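You operate a simulated robot arm through the tools that you are given. There is no shell and no other tool. Be economical: measure what you need, move in short steps, check, and stop when the job is done.

You run a simulated robot arm. Do the job below in one go: nothing can be reset, and whatever is moved stays where it is left.

## Task
Count the plate's blue and yellow wells into the counter.
Fine: lid off on the bench; one press a well on the key of its colour; lid back on.

The check looks at the end state, three seconds after you hand in, the way a careful person would. Anything else that was tipped, shoved, dropped, spilled or broken makes it a failure. Lids that push on must go on centred and level and be pressed home; caps that screw on are set level and turned clockwise until they are tight.

## Robot
A 6-joint arm with a two-finger parallel gripper, fixed in place. Base frame: the origin is at the foot of the arm, x ahead of it, y to its left, z up; the work surface is at about z = 0.9. Units: m, rad, N and s.
With the tool pointing down near the work surface it reaches from about 0.24 to 0.64 m from the base axis. Its first joint turns from -1.152 to 1.152 rad. Payload 2.7 kg.
Tool frame: the origin (TCP) lies between the finger pads and is the grasp point; the fingertips stand 0.023 m ahead of it; z points along the fingers, y is the line along which they close. Largest opening 0.094 m; finger width 0.038, thickness 0.01; the body of the gripper, 0.054 by 0.096 m, starts 0.039 m behind the TCP.
Orientation is told as [roll, pitch, yaw] about the base's x, y, z axes, in that order, counted from this pose: with the fingers straight down and closing along the base's y, the tool's x points along the base's -x, its y along +y and its z along -z.

## Interface
- The arm moves only by the tool play_rows. Its argument "rows" is a list of rows, each an object (a shift or turn left out is 0, a gripper value left out holds the last) with "delta_pos": the shift along the base's x, y, z in m, a list of three; "delta_rot": the turn, a rotation vector about the base's x, y, z in rad, a list of three; "hand": the opening, from 0 (shut) to 1 (fully open). In form: [{"delta_pos": [tx, ty, tz], "delta_rot": [ax, ay, az], "hand": hand}, ...]. A call has 1 to 20 rows; each row shifts and turns the commanded pose from where the row before left it. A row lasts 0.2 s, in which the tool goes at most 0.05 m and 0.15 rad; a call with a longer step from one row to the next is refused whole, and so is a gripper value outside its range. A pose out of reach is approached as far as the arm can. The call stops where the force on the tool passes 70 N (or 10 N more than at its start, if that is more) or the arm is blocked; 0.2 s more then pass. The fingers move at their own pace (about 0.045 m/s each) and stop on an object; they squeeze with about 30 N. The grip force told is the motor's: it shows also when the fingers shut on nothing. Time passes only in rows, and 0.2 s behind the last, so rows that do not move let the fingers close. The reply holds the time, the measured pose of the TCP, the force on the tool along the base axes, the opening and the grip force, in the units named above and with some noise, with the torque about the TCP (base axes, N m) and any sound that the robot's microphone picked up, and new pictures: "pictures" is both (left out), scene, wrist or none.
- Cameras (640 x 400 px; columns grow to the right, rows downward): "scene" is fixed at [0.0899, -0.4444, 1.4099]; the picture's right is [0.62, -0.79, 0.00], its down [-0.41, -0.32, -0.85] and it looks along [0.67, 0.53, -0.52] (base axes); focal length 313 px, centre (320, 200). "wrist" rides on the gripper at [0.086, 0.016, -0.074] in the tool frame; the picture's right is [-0.18, 0.98, 0.00], its down [-0.58, -0.11, -0.81] and it looks along [-0.79, -0.15, 0.59] (tool axes); focal length 243 px, centre (320, 200). There is no depth. A picture from a camera that has moved, and an enlarged one, comes with that camera's place and axes in the base frame and with its lens.
- close_up(camera, box): a new picture of the part [left, top, right, bottom] of that camera's present view, enlarged. The clock stands still meanwhile.
- finish_job(): hands the job in; it is judged then, once.

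Go step by step. Nothing tells you positions but the pictures and the camera data: compare them with the known pose of the tool, close in by small moves and look again before you grip or let go. The budget is 120 turns and 200 pictures, counting those below and the enlarged ones. Unless the task says otherwise, let go and move clear before handing in, and close with one line.

The tools are called after "Emit:" as name(argument=value, ...) on one line, values as JSON. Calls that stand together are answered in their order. play_rows: Moves the arm, as the interface text tells. Its arguments: {"type":"object","properties":{"rows":{"type":"array","items":{"type":"object","properties":{"delta_pos":{"type":"array","items":{"type":"number"}},"delta_rot":{"type":"array","items":{"type":"number"}},"hand":{"type":"number"}}}},"pictures":{"type":"string","enum":["both","scene","wrist","none"]}},"required":["rows"]} The other tools are called the same way: close_up (camera, box) takes an enlarged picture of a part of a camera's view; finish_job () hands the job in.

At the start:

```text
time_s: 0.0
tcp_pos: [0.4371, 0.1404, 1.1373]
ee_rot: [0.0, 0.0, 0.001]
wrist_force: [-0.4, 0.1, -0.2]
torque: [0.0, 0.0, -0.04]
width: 0.0939
gripper_force: 0.1
```

scene: 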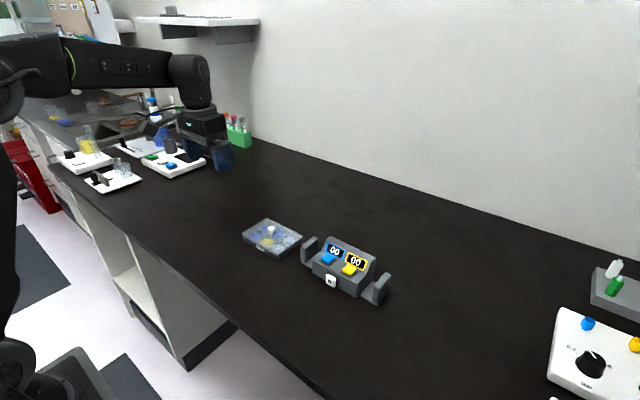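
wrist: 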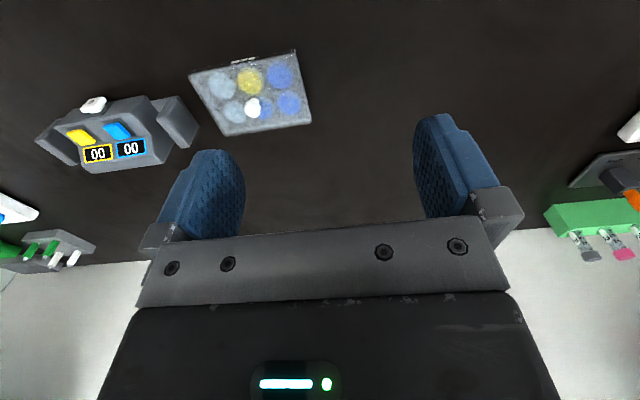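

I see a lidded plate with a white knob and a counter with a blue and a yellow key beside it. I'll enlarge both before moving.

Emit:
close_up(camera="scene", box=[230, 200, 400, 310])

Emit:
close_up(camera="wrist", box=[20, 40, 340, 190])

```text
3.64 times, centred on (315, 255) of scene
camera zoom: at [0.0899, -0.4444, 1.4099], right [0.62, -0.79, 0.0], down [-0.41, -0.32, -0.85], along [0.67, 0.53, -0.52], focal length 1138 px, centre (338, 0)
```

zoom: 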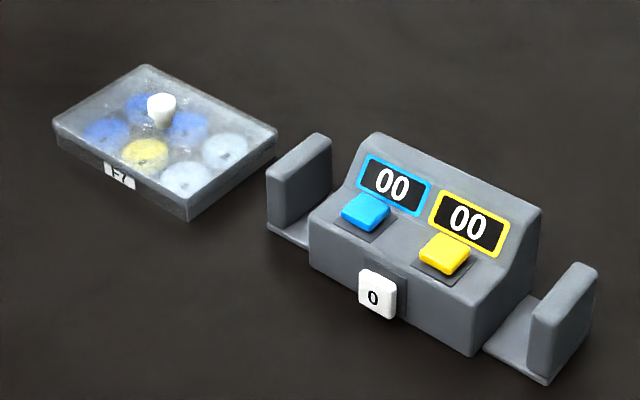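

```text
2.00 times, centred on (180, 115) of wrist
camera zoom: at [0.3517, 0.156, 1.2115], right [0.18, 0.98, 0.0], down [0.58, -0.11, 0.81], along [0.79, -0.15, -0.59], focal length 485 px, centre (600, 370)
```

zoom: 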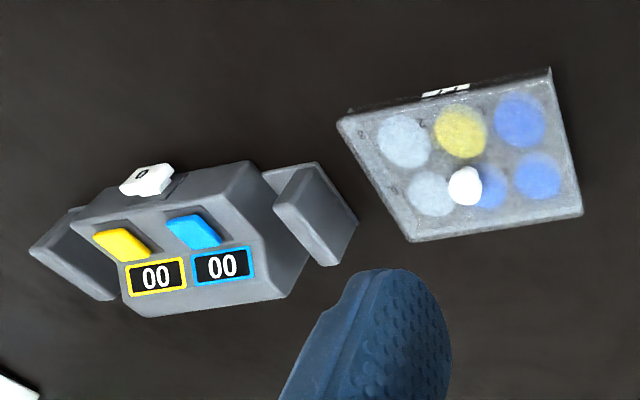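

The plate looks to be centred near (0.51, 0.045), with its knob top at about z = 0.945. The keys look to be near (0.502, -0.138) and (0.502, -0.196). I'll move above the knob and look again.

Emit:
play_rows(rows=[{"delta_pos": [0.024, -0.033, -0.02], "hand": 0.5}, {"delta_pos": [0.024, -0.033, -0.02]}, {"delta_pos": [0.023, -0.033, -0.02]}, {"delta_pos": [0, 0, -0.04]}, {"delta_pos": [0, 0, 0]}])

```text
time_s: 1.2
tcp_pos: [0.5079, 0.0386, 1.0359]
ee_rot: [0.0, 0.001, -0.001]
wrist_force: [0.0, 0.3, 0.2]
torque: [0.03, -0.03, 0.01]
width: 0.0472
gripper_force: 0.0
camera wrist: at [0.4225, 0.0565, 1.1112], right [0.18, 0.98, 0.0], down [0.58, -0.11, 0.81], along [0.79, -0.15, -0.59], focal length 243 px, centre (320, 200)
```

scene: 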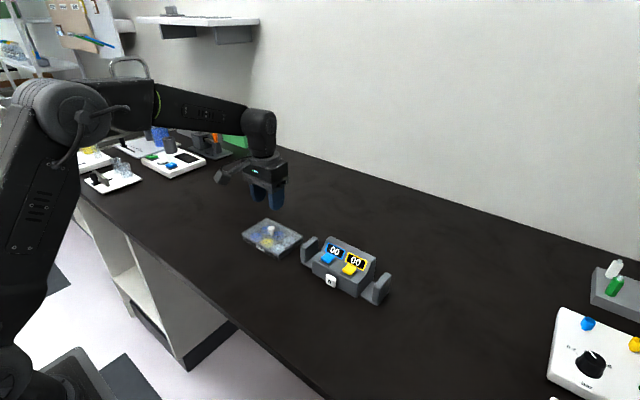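
wrist: 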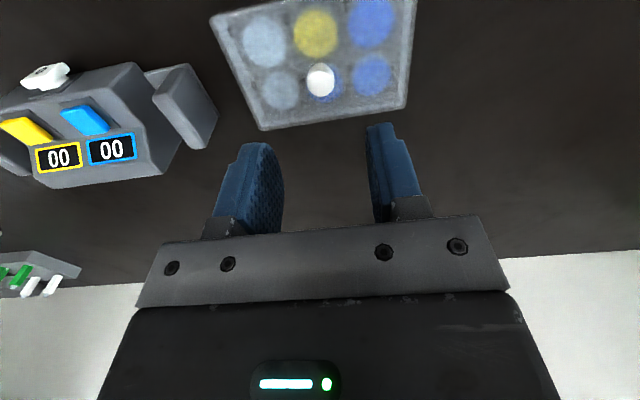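

The knob looks to be right under the tool. I'll zoom in to get the heights.

Emit:
close_up(camera="scene", box=[236, 210, 308, 255])

Emit:
close_up(camera="wrist", box=[200, 0, 430, 144])

```text
8.89 times, centred on (272, 232) of scene
camera zoom: at [0.0899, -0.4444, 1.4099], right [0.62, -0.79, 0.0], down [-0.41, -0.32, -0.85], along [0.67, 0.53, -0.52], focal length 2782 px, centre (747, -89)
```

zoom: 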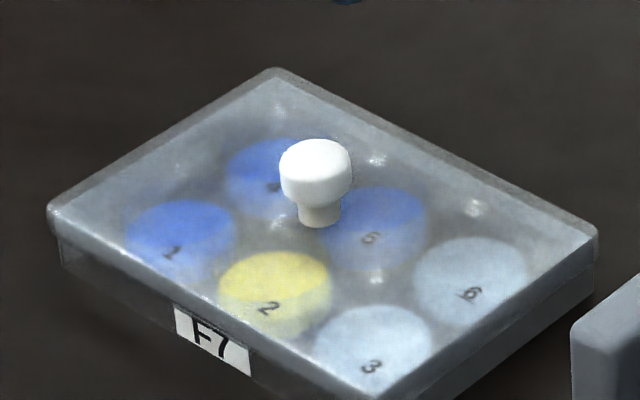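

```text
2.78 times, centred on (315, 72) of wrist
camera zoom: at [0.4225, 0.0565, 1.1112], right [0.18, 0.98, 0.0], down [0.58, -0.11, 0.81], along [0.79, -0.15, -0.59], focal length 674 px, centre (334, 556)
```

zoom: 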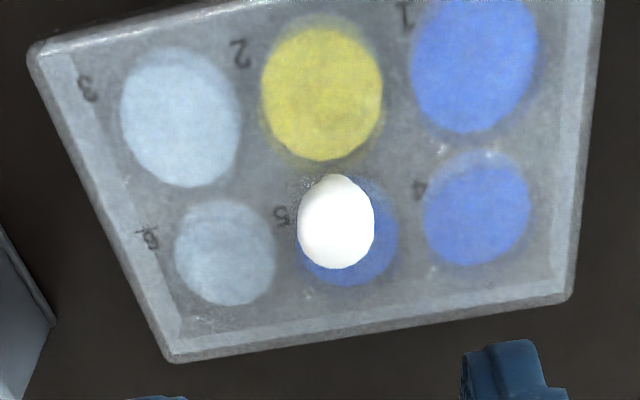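

The knob is a mushroom shape. Its head is about 20 mm across at z of about 0.933–0.943, and the lid top is at about 0.925. I'll go down around it and stop short of the lid.

Emit:
play_rows(rows=[{"delta_pos": [0.001, 0.002, -0.03]}, {"delta_pos": [0, 0, -0.03]}, {"delta_pos": [0, 0, -0.015]}, {"delta_pos": [0, 0, -0.006]}, {"delta_pos": [0, 0, 0]}])

Emit:
close_up(camera="scene", box=[236, 195, 308, 255])

```text
time_s: 2.4
tcp_pos: [0.5089, 0.0436, 0.9552]
ee_rot: [0.002, 0.0, 0.001]
wrist_force: [1.3, 0.2, -0.2]
torque: [-0.01, 0.04, -0.02]
width: 0.0469
gripper_force: 0.1
camera wrist: at [0.4234, 0.0598, 1.0304], right [0.18, 0.98, 0.0], down [0.58, -0.11, 0.81], along [0.79, -0.15, -0.59], focal length 243 px, centre (320, 200)
```

scene: 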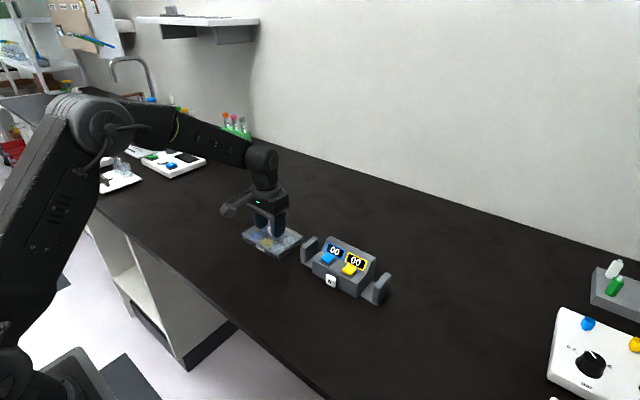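
wrist: 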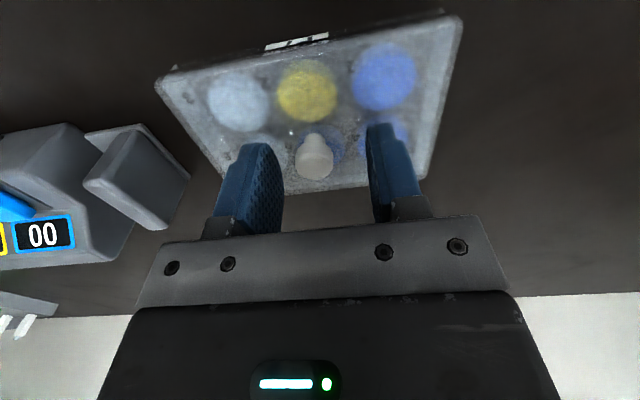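

```text
6.67 times, centred on (272, 225) of scene
camera zoom: at [0.0899, -0.4444, 1.4099], right [0.62, -0.79, 0.0], down [-0.41, -0.32, -0.85], along [0.67, 0.53, -0.52], focal length 2087 px, centre (640, 33)
```

zoom: 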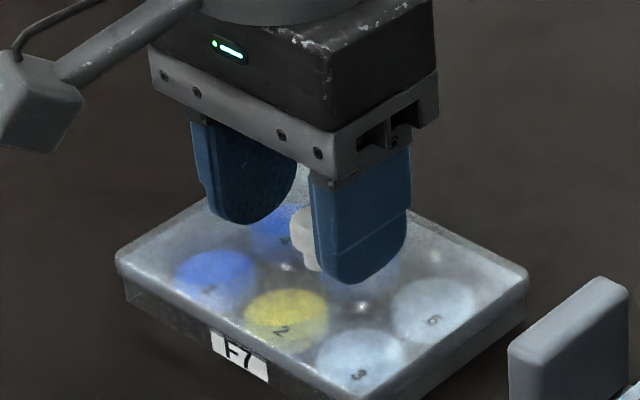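

The knob sits between the pads with its head at about (0.510, 0.040). I'll make a small correction and close.

Emit:
play_rows(rows=[{"delta_pos": [0.001, -0.002, -0.003]}, {"hand": 0.0}, {}, {}, {}, {}])

Emit:
close_up(camera="scene", box=[236, 195, 308, 255])

```text
time_s: 3.8
tcp_pos: [0.5099, 0.0406, 0.9532]
ee_rot: [0.001, 0.001, -0.001]
wrist_force: [1.2, 0.5, 0.3]
torque: [0.0, 0.02, 0.02]
width: 0.0173
gripper_force: 29.7
camera wrist: at [0.4245, 0.0575, 1.0276], right [0.18, 0.98, 0.0], down [0.58, -0.11, 0.81], along [0.79, -0.15, -0.59], focal length 243 px, centre (320, 200)
```

scene: 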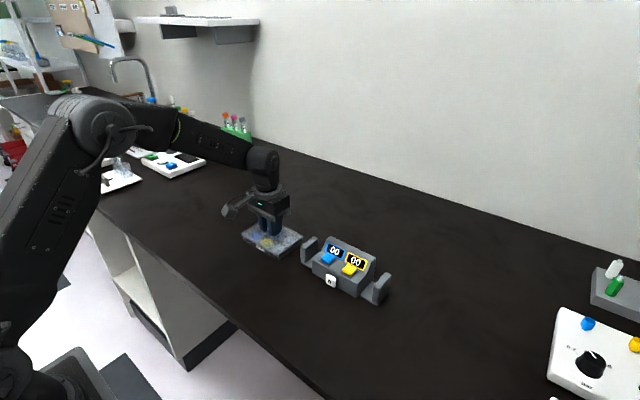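
wrist: 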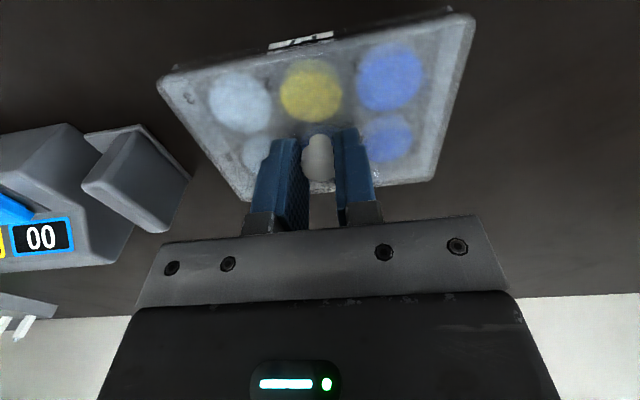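

```text
6.67 times, centred on (272, 225) of scene
camera zoom: at [0.0899, -0.4444, 1.4099], right [0.62, -0.79, 0.0], down [-0.41, -0.32, -0.85], along [0.67, 0.53, -0.52], focal length 2087 px, centre (640, 33)
```

zoom: 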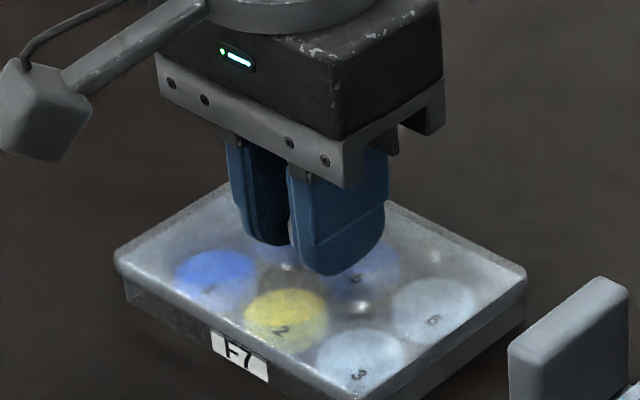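

The knob is gripped at 17 mm wide. I'll lift straight up in small steps and watch the force.

Emit:
play_rows(rows=[{"delta_pos": [0, 0, 0.003]}, {"delta_pos": [0, 0, 0.004]}, {"delta_pos": [0, 0, 0.006]}, {"delta_pos": [0, 0, 0.012]}, {"delta_pos": [0, 0, 0.025]}, {}])

Emit:
close_up(camera="scene", box=[226, 180, 322, 260])

```text
time_s: 5.2
tcp_pos: [0.5096, 0.0403, 1.003]
ee_rot: [0.0, 0.001, 0.0]
wrist_force: [0.6, -1.0, -0.7]
torque: [0.01, -0.01, 0.0]
width: 0.0172
gripper_force: 29.4
camera wrist: at [0.4246, 0.0567, 1.078], right [0.18, 0.98, 0.0], down [0.58, -0.11, 0.81], along [0.79, -0.15, -0.59], focal length 243 px, centre (320, 200)
```

scene: 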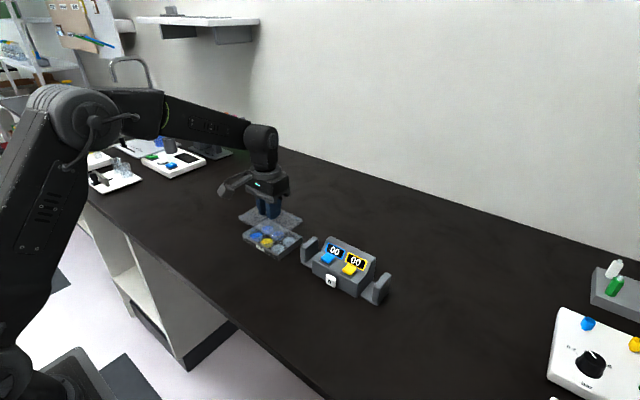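
wrist: 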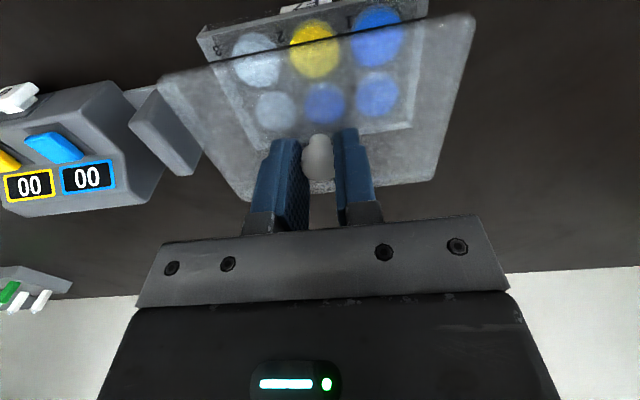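

```text
5.00 times, centred on (274, 220) of scene
camera zoom: at [0.0899, -0.4444, 1.4099], right [0.62, -0.79, 0.0], down [-0.41, -0.32, -0.85], along [0.67, 0.53, -0.52], focal length 1565 px, centre (550, 100)
```

zoom: 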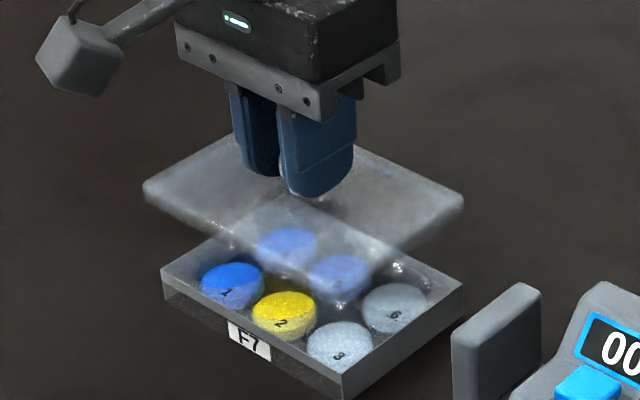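

The lid came off cleanly. I'll carry it 0.18 m to the left and lower it part of the way.

Emit:
play_rows(rows=[{"delta_pos": [0, 0.03, 0.02]}, {"delta_pos": [0, 0.04, 0]}, {"delta_pos": [0, 0.04, 0]}, {"delta_pos": [0, 0.04, 0]}, {"delta_pos": [0, 0.03, 0]}, {"delta_pos": [0, 0, -0.03]}, {"delta_pos": [0, 0, -0.03]}, {"delta_pos": [0, 0, -0.01]}, {}])

Emit:
close_up(camera="scene", box=[180, 160, 308, 260])

```text
time_s: 7.2
tcp_pos: [0.5097, 0.2208, 0.9522]
ee_rot: [-0.001, 0.0, -0.001]
wrist_force: [0.4, 0.0, -0.1]
torque: [0.04, 0.01, -0.01]
width: 0.017
gripper_force: 29.8
camera wrist: at [0.424, 0.2369, 1.0274], right [0.18, 0.98, 0.0], down [0.58, -0.11, 0.81], along [0.79, -0.15, -0.59], focal length 243 px, centre (320, 200)
```

scene: 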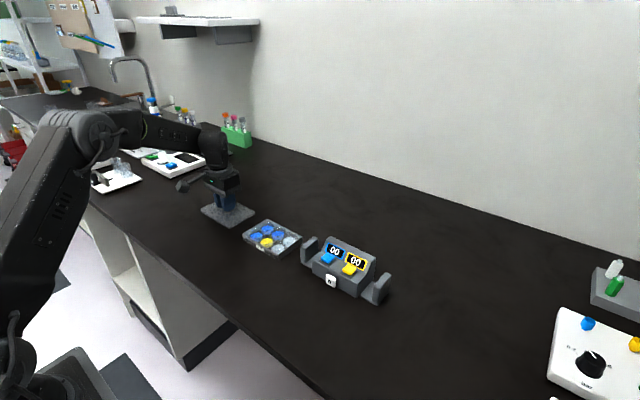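
wrist: 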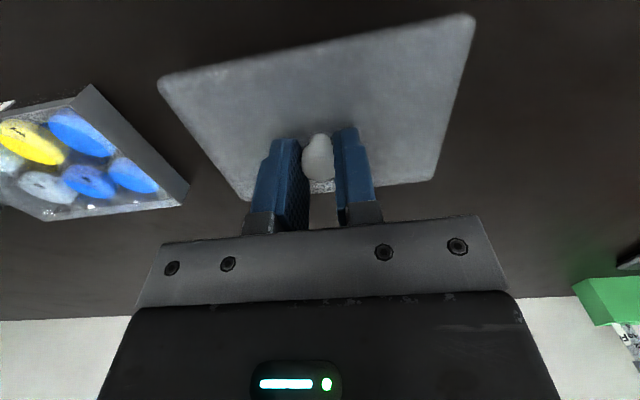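

```text
4.00 times, centred on (244, 210) of scene
camera zoom: at [0.0899, -0.4444, 1.4099], right [0.62, -0.79, 0.0], down [-0.41, -0.32, -0.85], along [0.67, 0.53, -0.52], focal length 1252 px, centre (624, 160)
```

zoom: 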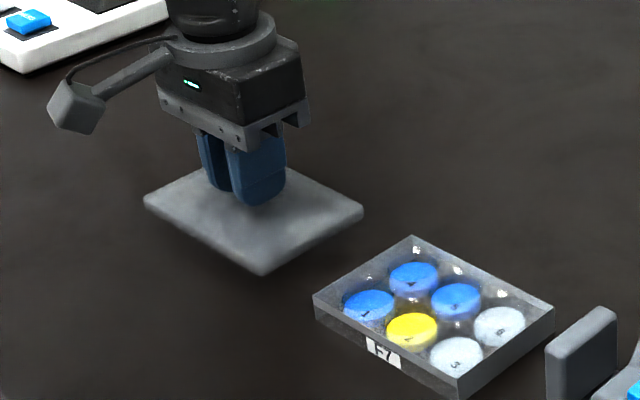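

The open plate shows 3 blue, 1 yellow and 2 clear wells. I'll lower the lid the rest of the way until it touches.

Emit:
play_rows(rows=[{"delta_pos": [0, 0, -0.004]}, {"delta_pos": [0, 0, -0.004]}, {"delta_pos": [0, 0, -0.003]}, {}], pictures="none")

Emit:
close_up(camera="scene", box=[180, 160, 308, 260])

```text
time_s: 8.2
tcp_pos: [0.5089, 0.22, 0.9417]
ee_rot: [-0.001, 0.0, -0.001]
wrist_force: [-0.7, 0.8, 0.0]
torque: [-0.01, 0.02, -0.02]
width: 0.0172
gripper_force: 29.6
```

```text
4.00 times, centred on (244, 210) of scene
camera zoom: at [0.0899, -0.4444, 1.4099], right [0.62, -0.79, 0.0], down [-0.41, -0.32, -0.85], along [0.67, 0.53, -0.52], focal length 1252 px, centre (624, 160)
```

zoom: 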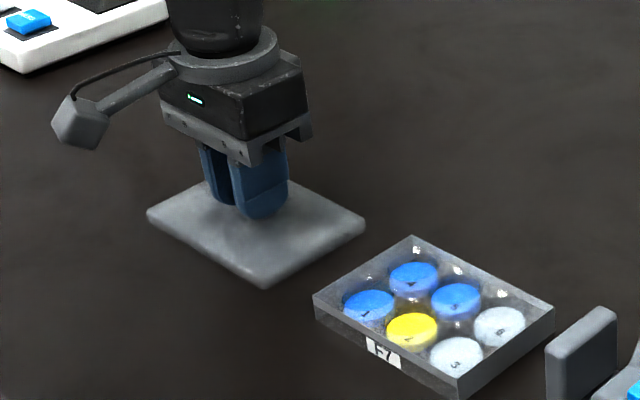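

Emit:
play_rows(rows=[{"delta_pos": [0, 0, -0.002]}, {"delta_pos": [0, 0, -0.002]}, {"delta_pos": [0, 0, -0.002]}, {}], pictures="none")

```text
time_s: 9.2
tcp_pos: [0.5102, 0.2206, 0.9385]
ee_rot: [0.002, -0.005, 0.002]
wrist_force: [-7.6, -0.4, 26.4]
torque: [-0.27, 0.15, 0.01]
width: 0.0175
gripper_force: 29.4
```

The lid is on the bench, with contact at about z = 0.939. I'll ease off the force, open and retreat upward.

Emit:
play_rows(rows=[{"delta_pos": [0, 0, 0.002]}, {}, {"hand": 0.5}, {}, {}, {"delta_pos": [0, 0, 0.02]}, {"delta_pos": [0, 0, 0.04]}, {"delta_pos": [0, 0, 0.04]}, {}])

Emit:
close_up(camera="scene", box=[290, 225, 402, 310])

```text
time_s: 11.2
tcp_pos: [0.5105, 0.2212, 1.0383]
ee_rot: [-0.001, 0.0, 0.0]
wrist_force: [0.2, 0.5, 0.1]
torque: [0.01, -0.02, 0.0]
width: 0.0471
gripper_force: 0.1
camera wrist: at [0.4249, 0.2373, 1.1131], right [0.18, 0.98, 0.0], down [0.58, -0.11, 0.81], along [0.79, -0.15, -0.59], focal length 243 px, centre (320, 200)
```

scene: 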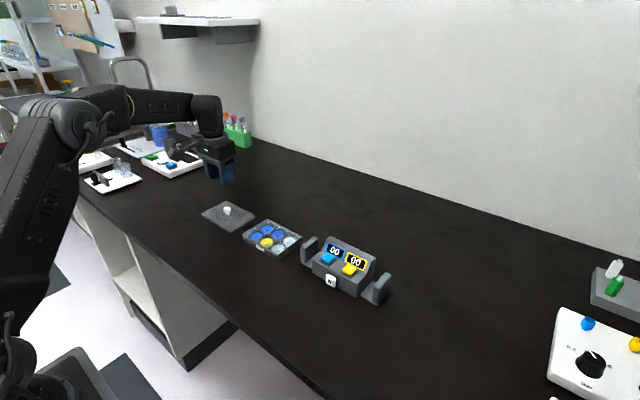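
wrist: 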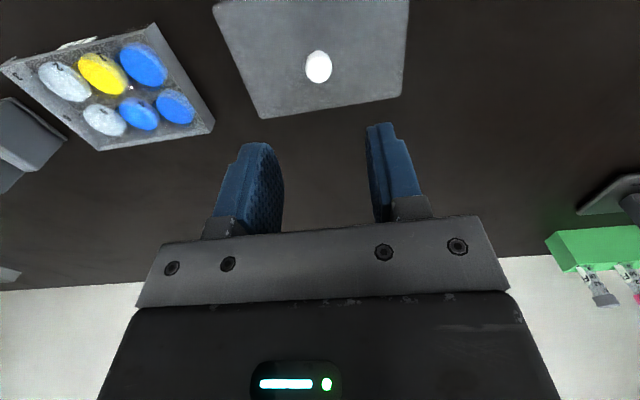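

```text
4.71 times, centred on (346, 268) of scene
camera zoom: at [0.0899, -0.4444, 1.4099], right [0.62, -0.79, 0.0], down [-0.41, -0.32, -0.85], along [0.67, 0.53, -0.52], focal length 1473 px, centre (198, -118)
```

zoom: 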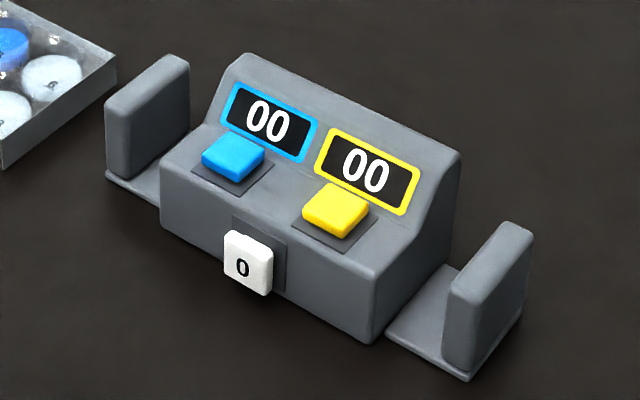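

Both keys sit flat on the counter's shelf, in front of the sloped display. I'll shut the fingers and turn 90°, so they're narrow along x, while moving above the blue key.

Emit:
play_rows(rows=[{"delta_pos": [-0.001, -0.0327, 0], "delta_rot": [0, 0, -0.1428], "hand": 0.0}, {"delta_pos": [-0.001, -0.0327, 0], "delta_rot": [0, 0, -0.1428]}, {"delta_pos": [-0.001, -0.0327, 0], "delta_rot": [0, 0, -0.1428]}, {"delta_pos": [-0.001, -0.0327, 0], "delta_rot": [0, 0, -0.1428]}, {"delta_pos": [-0.001, -0.0327, 0], "delta_rot": [0, 0, -0.1428]}, {"delta_pos": [-0.001, -0.0327, 0], "delta_rot": [0, 0, -0.1428]}, {"delta_pos": [-0.001, -0.0327, 0], "delta_rot": [0, 0, -0.1428]}, {"delta_pos": [-0.001, -0.0327, 0], "delta_rot": [0, 0, -0.1428]}, {"delta_pos": [-0.001, -0.0327, 0], "delta_rot": [0, 0, -0.1428]}, {"delta_pos": [-0.001, -0.0327, 0], "delta_rot": [0, 0, -0.1428]}, {"delta_pos": [0, -0.0327, 0], "delta_rot": [0, 0, -0.1428]}, {}, {}])

Emit:
close_up(camera="scene", box=[280, 190, 408, 310])

```text
time_s: 14.0
tcp_pos: [0.5001, -0.1389, 1.0377]
ee_rot: [0.001, 0.002, -1.573]
wrist_force: [0.6, 0.6, 1.4]
torque: [-0.02, 0.01, -0.01]
width: 0.0002
gripper_force: 30.0
camera wrist: at [0.5172, -0.0528, 1.1125], right [0.98, -0.18, 0.0], down [-0.11, -0.58, 0.81], along [-0.15, -0.79, -0.59], focal length 243 px, centre (320, 200)
```

scene: 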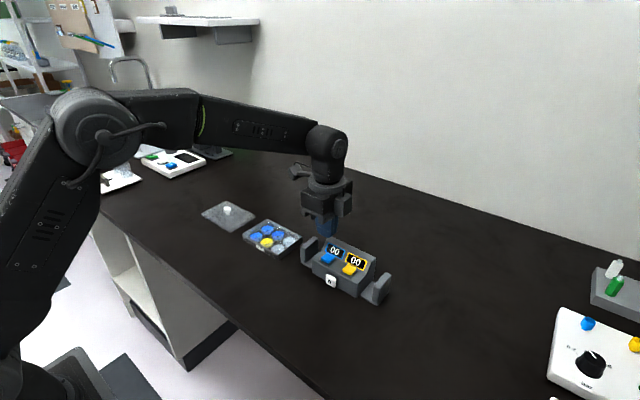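
wrist: 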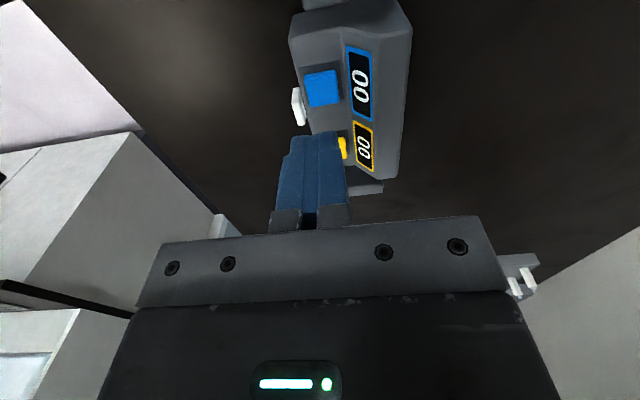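

```text
3.33 times, centred on (344, 250) of scene
camera zoom: at [0.0899, -0.4444, 1.4099], right [0.62, -0.79, 0.0], down [-0.41, -0.32, -0.85], along [0.67, 0.53, -0.52], focal length 1043 px, centre (240, 33)
```

zoom: 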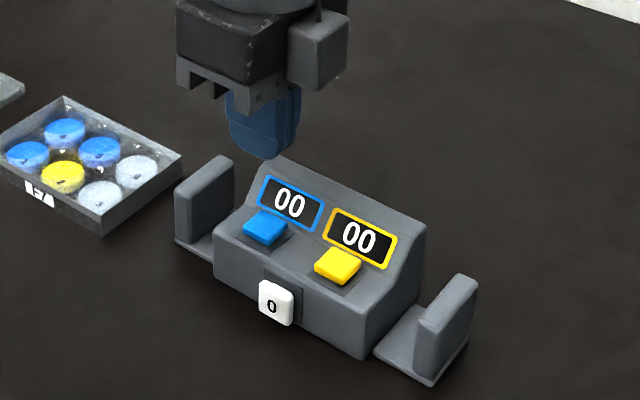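

The blue key lies at about (0.501, -0.141) with its top at about z = 0.95. I'll descend to just above it.

Emit:
play_rows(rows=[{"delta_pos": [-0.001, -0.001, -0.025]}, {"delta_pos": [0, 0, -0.02]}, {"delta_pos": [0, 0, -0.008]}, {}])

Emit:
close_up(camera="scene", box=[300, 220, 396, 300])

```text
time_s: 15.0
tcp_pos: [0.4986, -0.1403, 0.9846]
ee_rot: [0.001, 0.001, -1.57]
wrist_force: [0.2, -0.3, 0.2]
torque: [0.02, -0.02, 0.01]
width: 0.0
gripper_force: 30.1
camera wrist: at [0.5164, -0.0535, 1.059], right [0.98, -0.18, 0.0], down [-0.11, -0.58, 0.81], along [-0.15, -0.79, -0.59], focal length 243 px, centre (320, 200)
```

scene: 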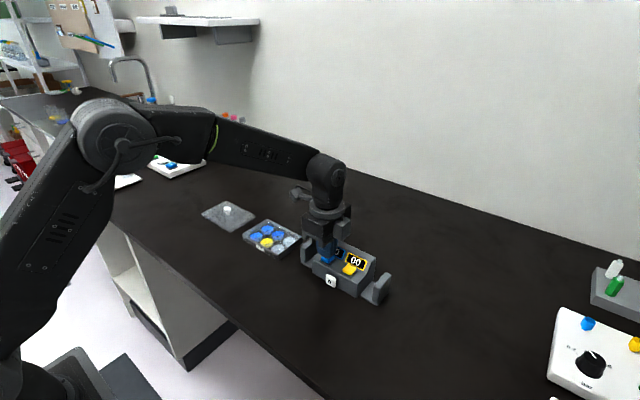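
wrist: 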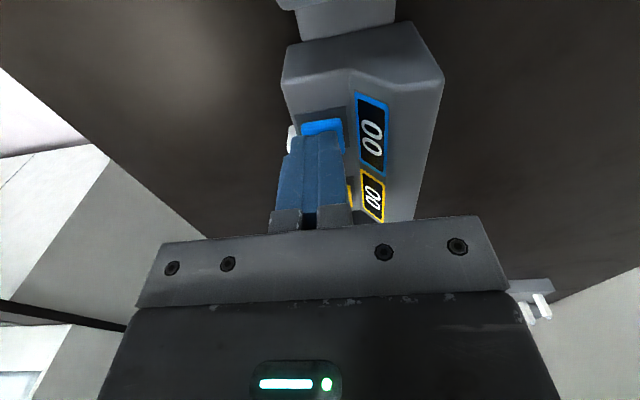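

```text
5.00 times, centred on (348, 260) of scene
camera zoom: at [0.0899, -0.4444, 1.4099], right [0.62, -0.79, 0.0], down [-0.41, -0.32, -0.85], along [0.67, 0.53, -0.52], focal length 1565 px, centre (180, -100)
```

zoom: 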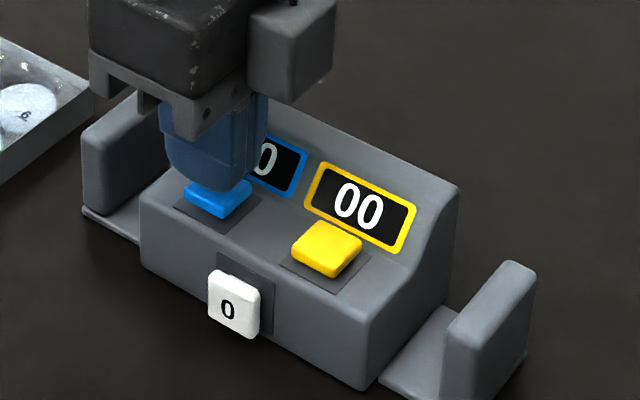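

The finger is over the blue key, and the wrist camera can see the display. I'll feel downward for the key.

Emit:
play_rows(rows=[{"delta_pos": [0, 0, -0.003]}, {"delta_pos": [0, 0, -0.003]}, {"delta_pos": [0, 0, -0.002]}, {"delta_pos": [0, 0, -0.002]}, {}], pictures="wrist")

```text
time_s: 16.2
tcp_pos: [0.4981, -0.1408, 0.9757]
ee_rot: [-0.001, 0.001, -1.571]
wrist_force: [1.8, -0.5, 2.4]
torque: [-0.02, -0.02, -0.02]
width: 0.0003
gripper_force: 29.7
heard: click
camera wrist: at [0.5164, -0.0532, 1.0494], right [0.98, -0.18, 0.0], down [-0.11, -0.58, 0.81], along [-0.15, -0.79, -0.59], focal length 243 px, centre (320, 200)
```

wrist: 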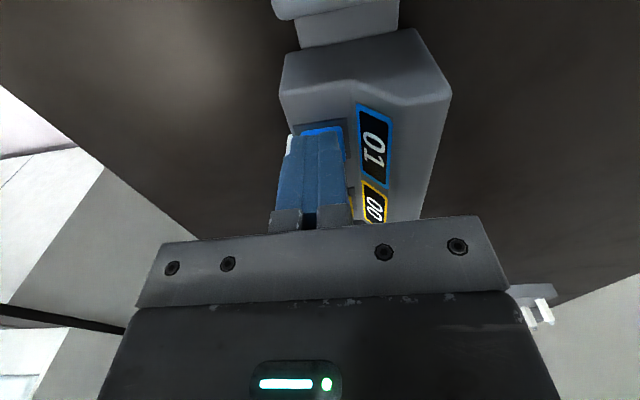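

A click came and the blue display reads 01. I'll back off fully and press again the same way.

Emit:
play_rows(rows=[{"delta_pos": [0, 0, 0.01]}, {}, {}], pictures="wrist")

Emit:
play_rows(rows=[{"delta_pos": [0, 0, -0.003]}, {"delta_pos": [0, 0, -0.003]}, {"delta_pos": [0, 0, -0.002]}, {"delta_pos": [0, 0, -0.002]}, {}], pictures="wrist")

```text
time_s: 17.0
tcp_pos: [0.4991, -0.1402, 0.9848]
ee_rot: [0.0, -0.001, -1.57]
wrist_force: [-0.5, -0.1, 0.3]
torque: [-0.01, -0.01, 0.0]
width: 0.0
gripper_force: 30.0
camera wrist: at [0.5163, -0.0532, 1.0591], right [0.98, -0.18, 0.0], down [-0.11, -0.58, 0.81], along [-0.15, -0.79, -0.59], focal length 243 px, centre (320, 200)
```

wrist: 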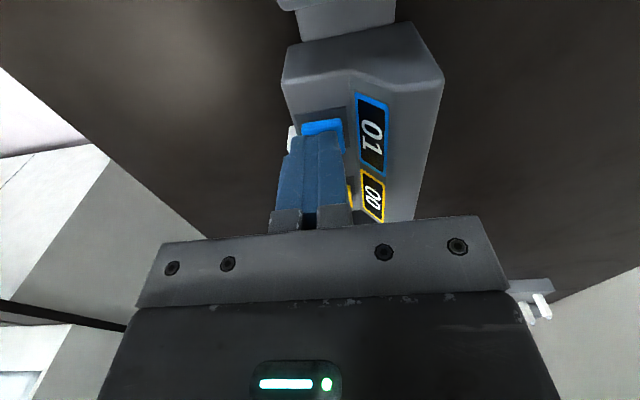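

```text
time_s: 18.2
tcp_pos: [0.4986, -0.1406, 0.9755]
ee_rot: [-0.001, -0.001, -1.57]
wrist_force: [0.4, 0.5, 1.9]
torque: [0.0, -0.03, 0.01]
width: 0.0002
gripper_force: 30.3
heard: click
camera wrist: at [0.5164, -0.0532, 1.0496], right [0.98, -0.18, 0.0], down [-0.11, -0.58, 0.81], along [-0.15, -0.79, -0.59], focal length 243 px, centre (320, 200)
```

wrist: 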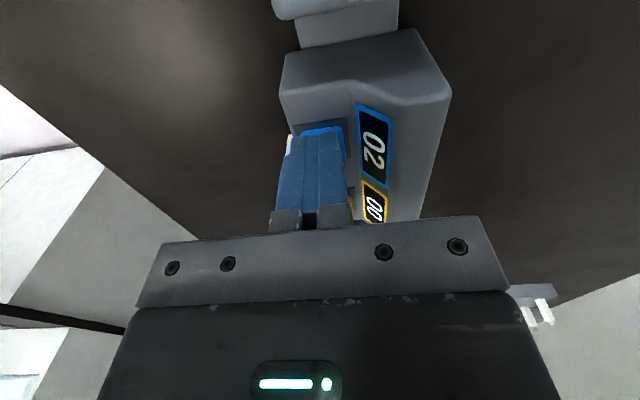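

The blue display reads 02. I'll make the third press, then rise.

Emit:
play_rows(rows=[{"delta_pos": [0, 0, 0.01]}, {}, {}], pictures="none")

Emit:
play_rows(rows=[{"delta_pos": [0, 0, -0.003]}, {"delta_pos": [0, 0, -0.003]}, {"delta_pos": [0, 0, -0.002]}, {"delta_pos": [0, 0, -0.002]}, {}], pictures="wrist")

Emit:
play_rows(rows=[{"delta_pos": [0, 0, 0.01]}, {"delta_pos": [0, 0, 0.02]}, {}], pictures="wrist")

```text
time_s: 19.0
tcp_pos: [0.4996, -0.1399, 0.9846]
ee_rot: [0.0, 0.0, -1.57]
wrist_force: [0.5, -0.3, 0.1]
torque: [-0.01, 0.01, -0.02]
width: 0.0
gripper_force: 29.9
```

```text
time_s: 20.2
tcp_pos: [0.499, -0.1413, 0.9742]
ee_rot: [0.001, 0.001, -1.573]
wrist_force: [0.8, -0.3, 1.8]
torque: [0.0, -0.02, 0.0]
width: 0.0002
gripper_force: 30.5
heard: click
camera wrist: at [0.5166, -0.0535, 1.0497], right [0.98, -0.18, 0.0], down [-0.11, -0.58, 0.81], along [-0.15, -0.79, -0.59], focal length 243 px, centre (320, 200)
```

wrist: 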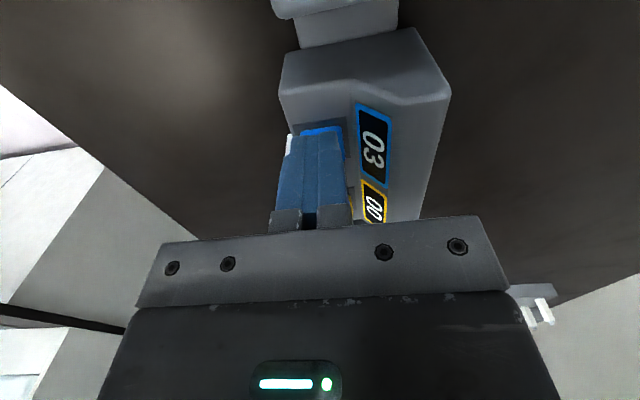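

```text
time_s: 21.0
tcp_pos: [0.4985, -0.1418, 1.0045]
ee_rot: [0.0, -0.001, -1.571]
wrist_force: [0.5, -0.1, 0.0]
torque: [0.02, 0.01, -0.02]
width: 0.0001
gripper_force: 30.0
camera wrist: at [0.5163, -0.054, 1.0796], right [0.98, -0.18, 0.0], down [-0.11, -0.58, 0.81], along [-0.15, -0.79, -0.59], focal length 243 px, centre (320, 200)
```

wrist: 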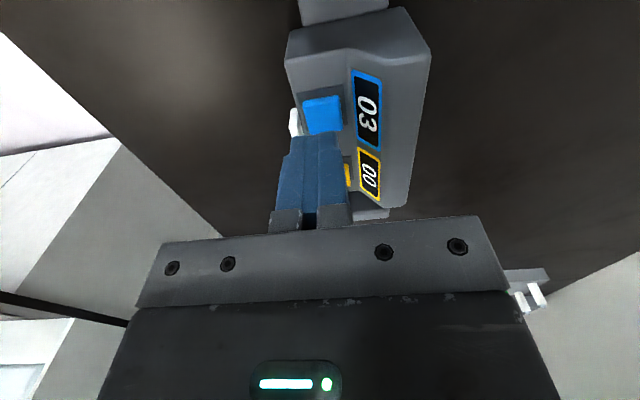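

Blue reads 03. I'll shift to the yellow key, about 56 mm along -y.

Emit:
play_rows(rows=[{"delta_pos": [0, -0.028, 0]}, {"delta_pos": [0, -0.028, 0]}, {}], pictures="wrist")

Emit:
close_up(camera="scene", box=[300, 220, 396, 300])

```text
time_s: 21.8
tcp_pos: [0.498, -0.1966, 1.0054]
ee_rot: [-0.001, 0.0, -1.572]
wrist_force: [-0.8, 0.3, 0.0]
torque: [0.0, -0.01, 0.01]
width: 0.0
gripper_force: 29.9
camera wrist: at [0.5158, -0.1106, 1.0795], right [0.98, -0.18, 0.0], down [-0.11, -0.58, 0.81], along [-0.15, -0.79, -0.59], focal length 243 px, centre (320, 200)
```

wrist: 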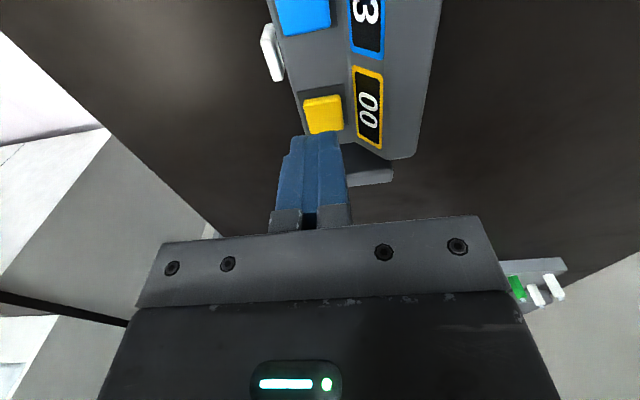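

```text
5.00 times, centred on (348, 260) of scene
camera zoom: at [0.0899, -0.4444, 1.4099], right [0.62, -0.79, 0.0], down [-0.41, -0.32, -0.85], along [0.67, 0.53, -0.52], focal length 1565 px, centre (180, -100)
```

zoom: 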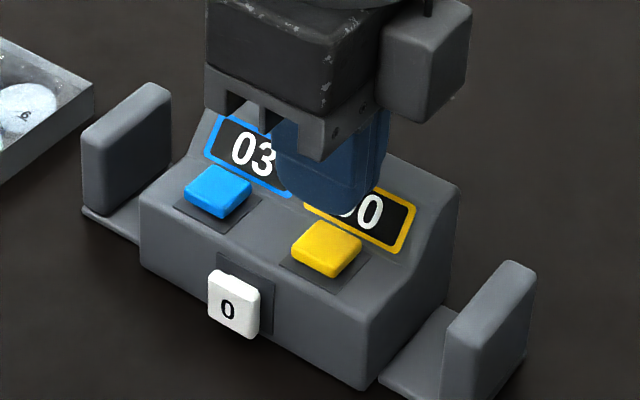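

Yellow is in the same place in the view as blue was, so the tool is aligned. I'll press it once.

Emit:
play_rows(rows=[{"delta_pos": [0, 0, -0.02]}, {"delta_pos": [0, 0, -0.003]}, {"delta_pos": [0, 0, -0.003]}, {"delta_pos": [0, 0, -0.002]}, {"delta_pos": [0, 0, -0.002]}, {}], pictures="wrist")

```text
time_s: 23.2
tcp_pos: [0.4987, -0.1972, 0.9744]
ee_rot: [0.001, 0.0, -1.571]
wrist_force: [-0.3, 0.4, 2.4]
torque: [0.02, 0.03, 0.0]
width: 0.0001
gripper_force: 30.0
heard: click
camera wrist: at [0.5163, -0.1093, 1.0494], right [0.98, -0.18, 0.0], down [-0.11, -0.58, 0.81], along [-0.15, -0.79, -0.59], focal length 243 px, centre (320, 200)
```

wrist: 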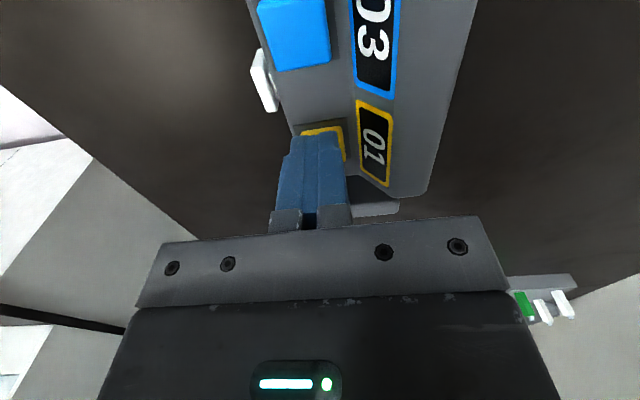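

The displays read 03 and 01. I'll rise, then go back above the lid while turning back.

Emit:
play_rows(rows=[{"delta_pos": [0, 0, 0.015]}, {"delta_pos": [0, 0, 0.05]}, {"delta_pos": [0.001, 0.038, 0], "delta_rot": [0, 0, 0.1428]}, {"delta_pos": [0.001, 0.038, 0], "delta_rot": [0, 0, 0.1428]}, {"delta_pos": [0.001, 0.038, 0], "delta_rot": [0, 0, 0.1428]}, {"delta_pos": [0.001, 0.038, 0], "delta_rot": [0, 0, 0.1428]}, {"delta_pos": [0.001, 0.038, 0], "delta_rot": [0, 0, 0.1428]}, {"delta_pos": [0.001, 0.038, 0], "delta_rot": [0, 0, 0.1428]}, {"delta_pos": [0.001, 0.038, 0], "delta_rot": [0, 0, 0.1428]}, {"delta_pos": [0.001, 0.038, 0], "delta_rot": [0, 0, 0.1428]}, {"delta_pos": [0.001, 0.038, 0], "delta_rot": [0, 0, 0.1428]}, {"delta_pos": [0.001, 0.038, 0], "delta_rot": [0, 0, 0.1428]}, {"delta_pos": [0.001, 0.0377, 0], "delta_rot": [0, 0, 0.1428], "hand": 0.5}, {}, {}])

```text
time_s: 26.4
tcp_pos: [0.5104, 0.2212, 1.0394]
ee_rot: [-0.001, 0.0, 0.001]
wrist_force: [0.3, 0.2, -0.5]
torque: [-0.04, 0.01, -0.01]
width: 0.0467
gripper_force: 0.1
camera wrist: at [0.425, 0.2377, 1.1145], right [0.18, 0.98, 0.0], down [0.58, -0.11, 0.81], along [0.79, -0.15, -0.59], focal length 243 px, centre (320, 200)
```

scene: 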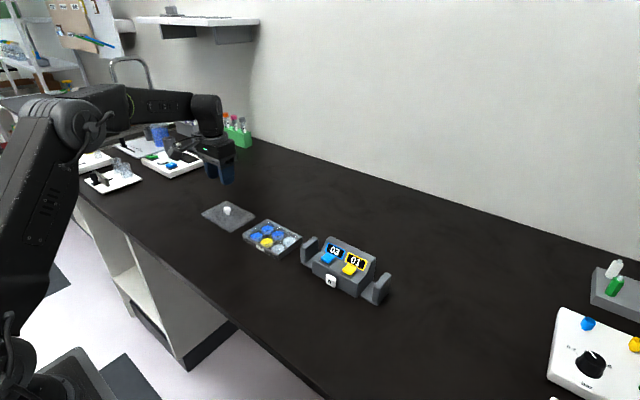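
wrist: 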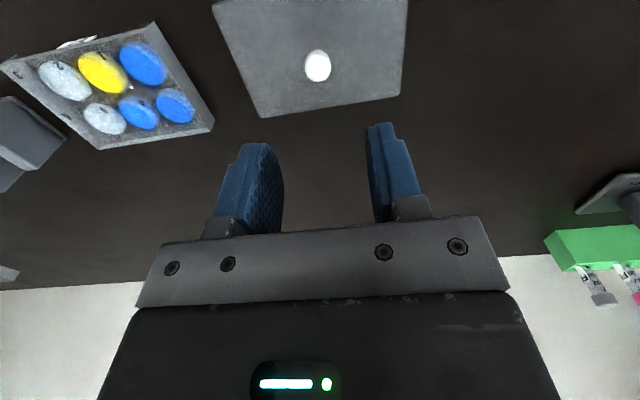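

Same view as when I left the lid, so it hasn't moved. I'll descend to the release height and grip the knob again.

Emit:
play_rows(rows=[{"delta_pos": [0, -0.001, -0.04]}, {"delta_pos": [0, 0, -0.04]}, {"delta_pos": [0, 0, -0.015]}, {"delta_pos": [0, 0, -0.0065]}, {}, {"hand": 0.0}, {}, {}, {}, {}], pictures="wrist")

```text
time_s: 28.6
tcp_pos: [0.5102, 0.2206, 0.938]
ee_rot: [0.0, 0.002, -0.001]
wrist_force: [0.8, -0.5, 0.0]
torque: [0.03, 0.0, 0.02]
width: 0.0174
gripper_force: 30.5
camera wrist: at [0.4247, 0.2371, 1.0127], right [0.18, 0.98, 0.0], down [0.58, -0.11, 0.81], along [0.79, -0.15, -0.59], focal length 243 px, centre (320, 200)
```

wrist: 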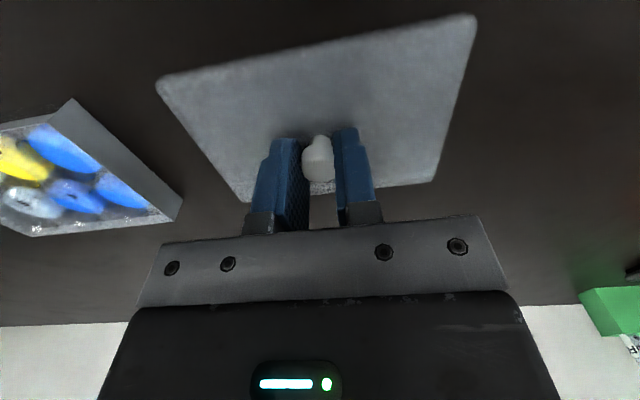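

The lid sits in the grip just as it did at first. I'll lift, carry it back over the plate, and stop just above.

Emit:
play_rows(rows=[{"delta_pos": [0, 0, 0.01]}, {"delta_pos": [0, 0, 0.035]}, {"delta_pos": [0, 0, 0.035]}, {"delta_pos": [0, -0.04, 0]}, {"delta_pos": [0, -0.04, 0]}, {"delta_pos": [0, -0.04, 0]}, {"delta_pos": [0, -0.04, 0]}, {"delta_pos": [0, -0.02, 0]}, {}, {"delta_pos": [0, 0, -0.03]}, {"delta_pos": [0, 0, -0.02]}, {}])

Emit:
close_up(camera="scene", box=[226, 190, 322, 265])

Emit:
close_up(camera="wrist", box=[140, 0, 500, 220])

```text
time_s: 31.2
tcp_pos: [0.5096, 0.04, 0.968]
ee_rot: [0.002, 0.0, 0.001]
wrist_force: [0.6, -0.6, -0.3]
torque: [0.01, 0.02, -0.01]
width: 0.0174
gripper_force: 30.0
camera wrist: at [0.4242, 0.057, 1.043], right [0.18, 0.98, 0.0], down [0.58, -0.11, 0.81], along [0.79, -0.15, -0.59], focal length 243 px, centre (320, 200)
```

scene: 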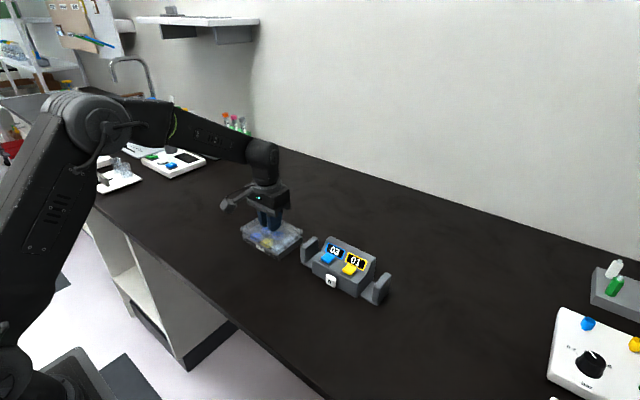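
wrist: 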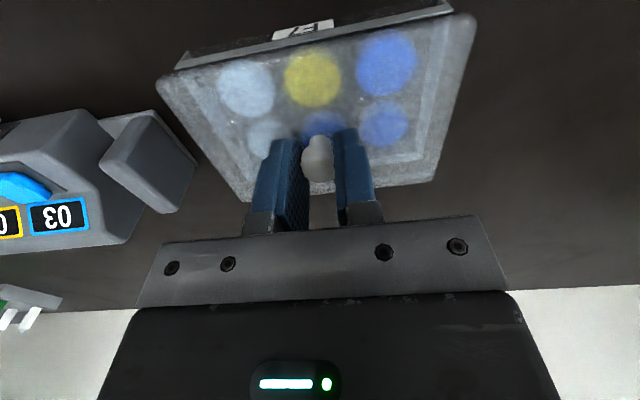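

```text
5.33 times, centred on (274, 228) of scene
camera zoom: at [0.0899, -0.4444, 1.4099], right [0.62, -0.79, 0.0], down [-0.41, -0.32, -0.85], along [0.67, 0.53, -0.52], focal length 1669 px, centre (565, 53)
```

zoom: 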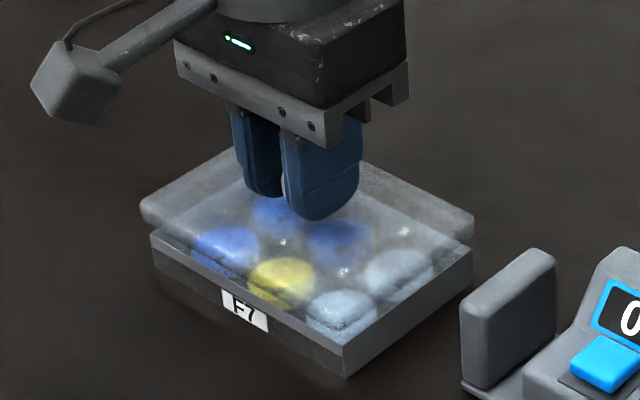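

```text
1.78 times, centred on (320, 110) of wrist
camera zoom: at [0.4242, 0.057, 1.043], right [0.18, 0.98, 0.0], down [0.58, -0.11, 0.81], along [0.79, -0.15, -0.59], focal length 431 px, centre (320, 360)
```

zoom: 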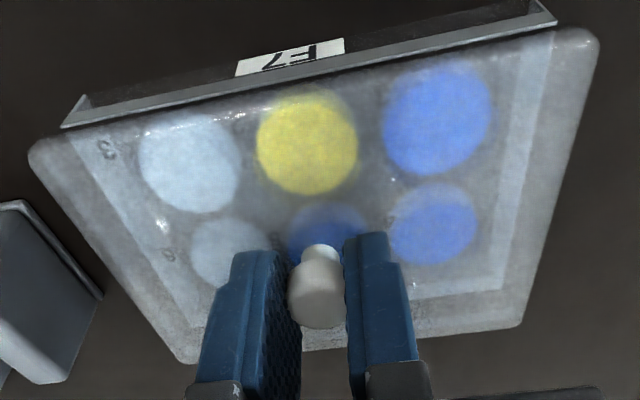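

The lid is aligned over the plate exactly as it came off. I'll lower it onto the plate.

Emit:
play_rows(rows=[{"delta_pos": [0, 0, -0.006]}, {"delta_pos": [0, 0, -0.004]}, {"delta_pos": [0, 0, -0.003]}, {"delta_pos": [0, 0, -0.002]}, {}], pictures="wrist")

Emit:
close_up(camera="scene", box=[226, 190, 322, 265])

```text
time_s: 32.4
tcp_pos: [0.5101, 0.041, 0.9531]
ee_rot: [0.0, -0.001, 0.001]
wrist_force: [0.2, 0.1, -0.3]
torque: [-0.02, 0.03, 0.02]
width: 0.0171
gripper_force: 29.5
camera wrist: at [0.4246, 0.057, 1.028], right [0.18, 0.98, 0.0], down [0.58, -0.11, 0.81], along [0.79, -0.15, -0.59], focal length 243 px, centre (320, 200)
```

wrist: 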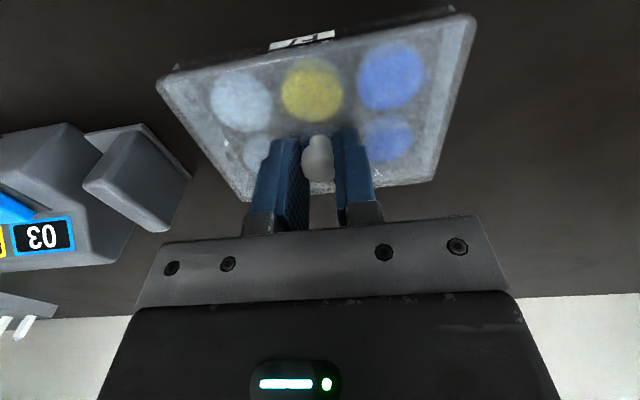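

```text
5.33 times, centred on (274, 228) of scene
camera zoom: at [0.0899, -0.4444, 1.4099], right [0.62, -0.79, 0.0], down [-0.41, -0.32, -0.85], along [0.67, 0.53, -0.52], focal length 1669 px, centre (565, 53)
```

zoom: 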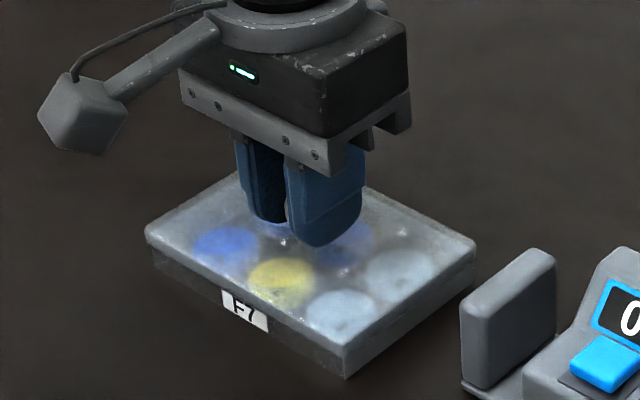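

The lid is about seated, with no contact force yet. I'll press gently in 1 mm steps.

Emit:
play_rows(rows=[{"delta_pos": [0, 0, -0.001]}, {"delta_pos": [0, 0, -0.001]}, {}], pictures="none")

```text
time_s: 33.2
tcp_pos: [0.5104, 0.0413, 0.9529]
ee_rot: [-0.001, -0.002, 0.002]
wrist_force: [-2.7, -2.1, 10.2]
torque: [-0.04, 0.22, -0.01]
width: 0.0174
gripper_force: 29.5
```

Emit:
play_rows(rows=[{"delta_pos": [0, 0, -0.001]}, {"delta_pos": [0, 0, -0.001]}, {}], pictures="none")

Emit:
close_up(camera="scene", box=[226, 190, 322, 265])

```text
time_s: 34.0
tcp_pos: [0.511, 0.0415, 0.9501]
ee_rot: [-0.001, -0.006, -0.001]
wrist_force: [-4.3, 0.1, 26.1]
torque: [-0.21, 0.12, 0.0]
width: 0.0172
gripper_force: 29.9
```

```text
5.33 times, centred on (274, 228) of scene
camera zoom: at [0.0893, -0.4445, 1.4099], right [0.62, -0.79, 0.0], down [-0.41, -0.32, -0.85], along [0.67, 0.53, -0.52], focal length 1669 px, centre (565, 53)
```

zoom: 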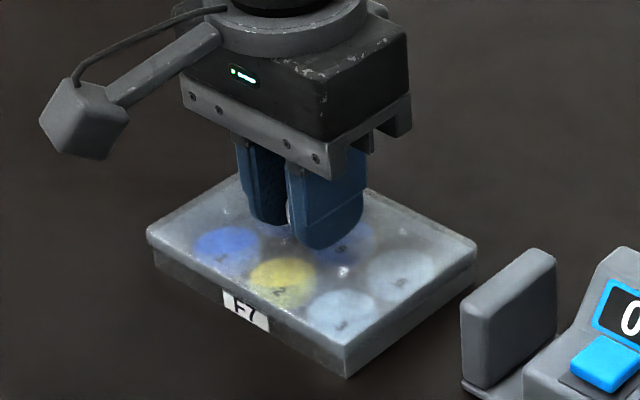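

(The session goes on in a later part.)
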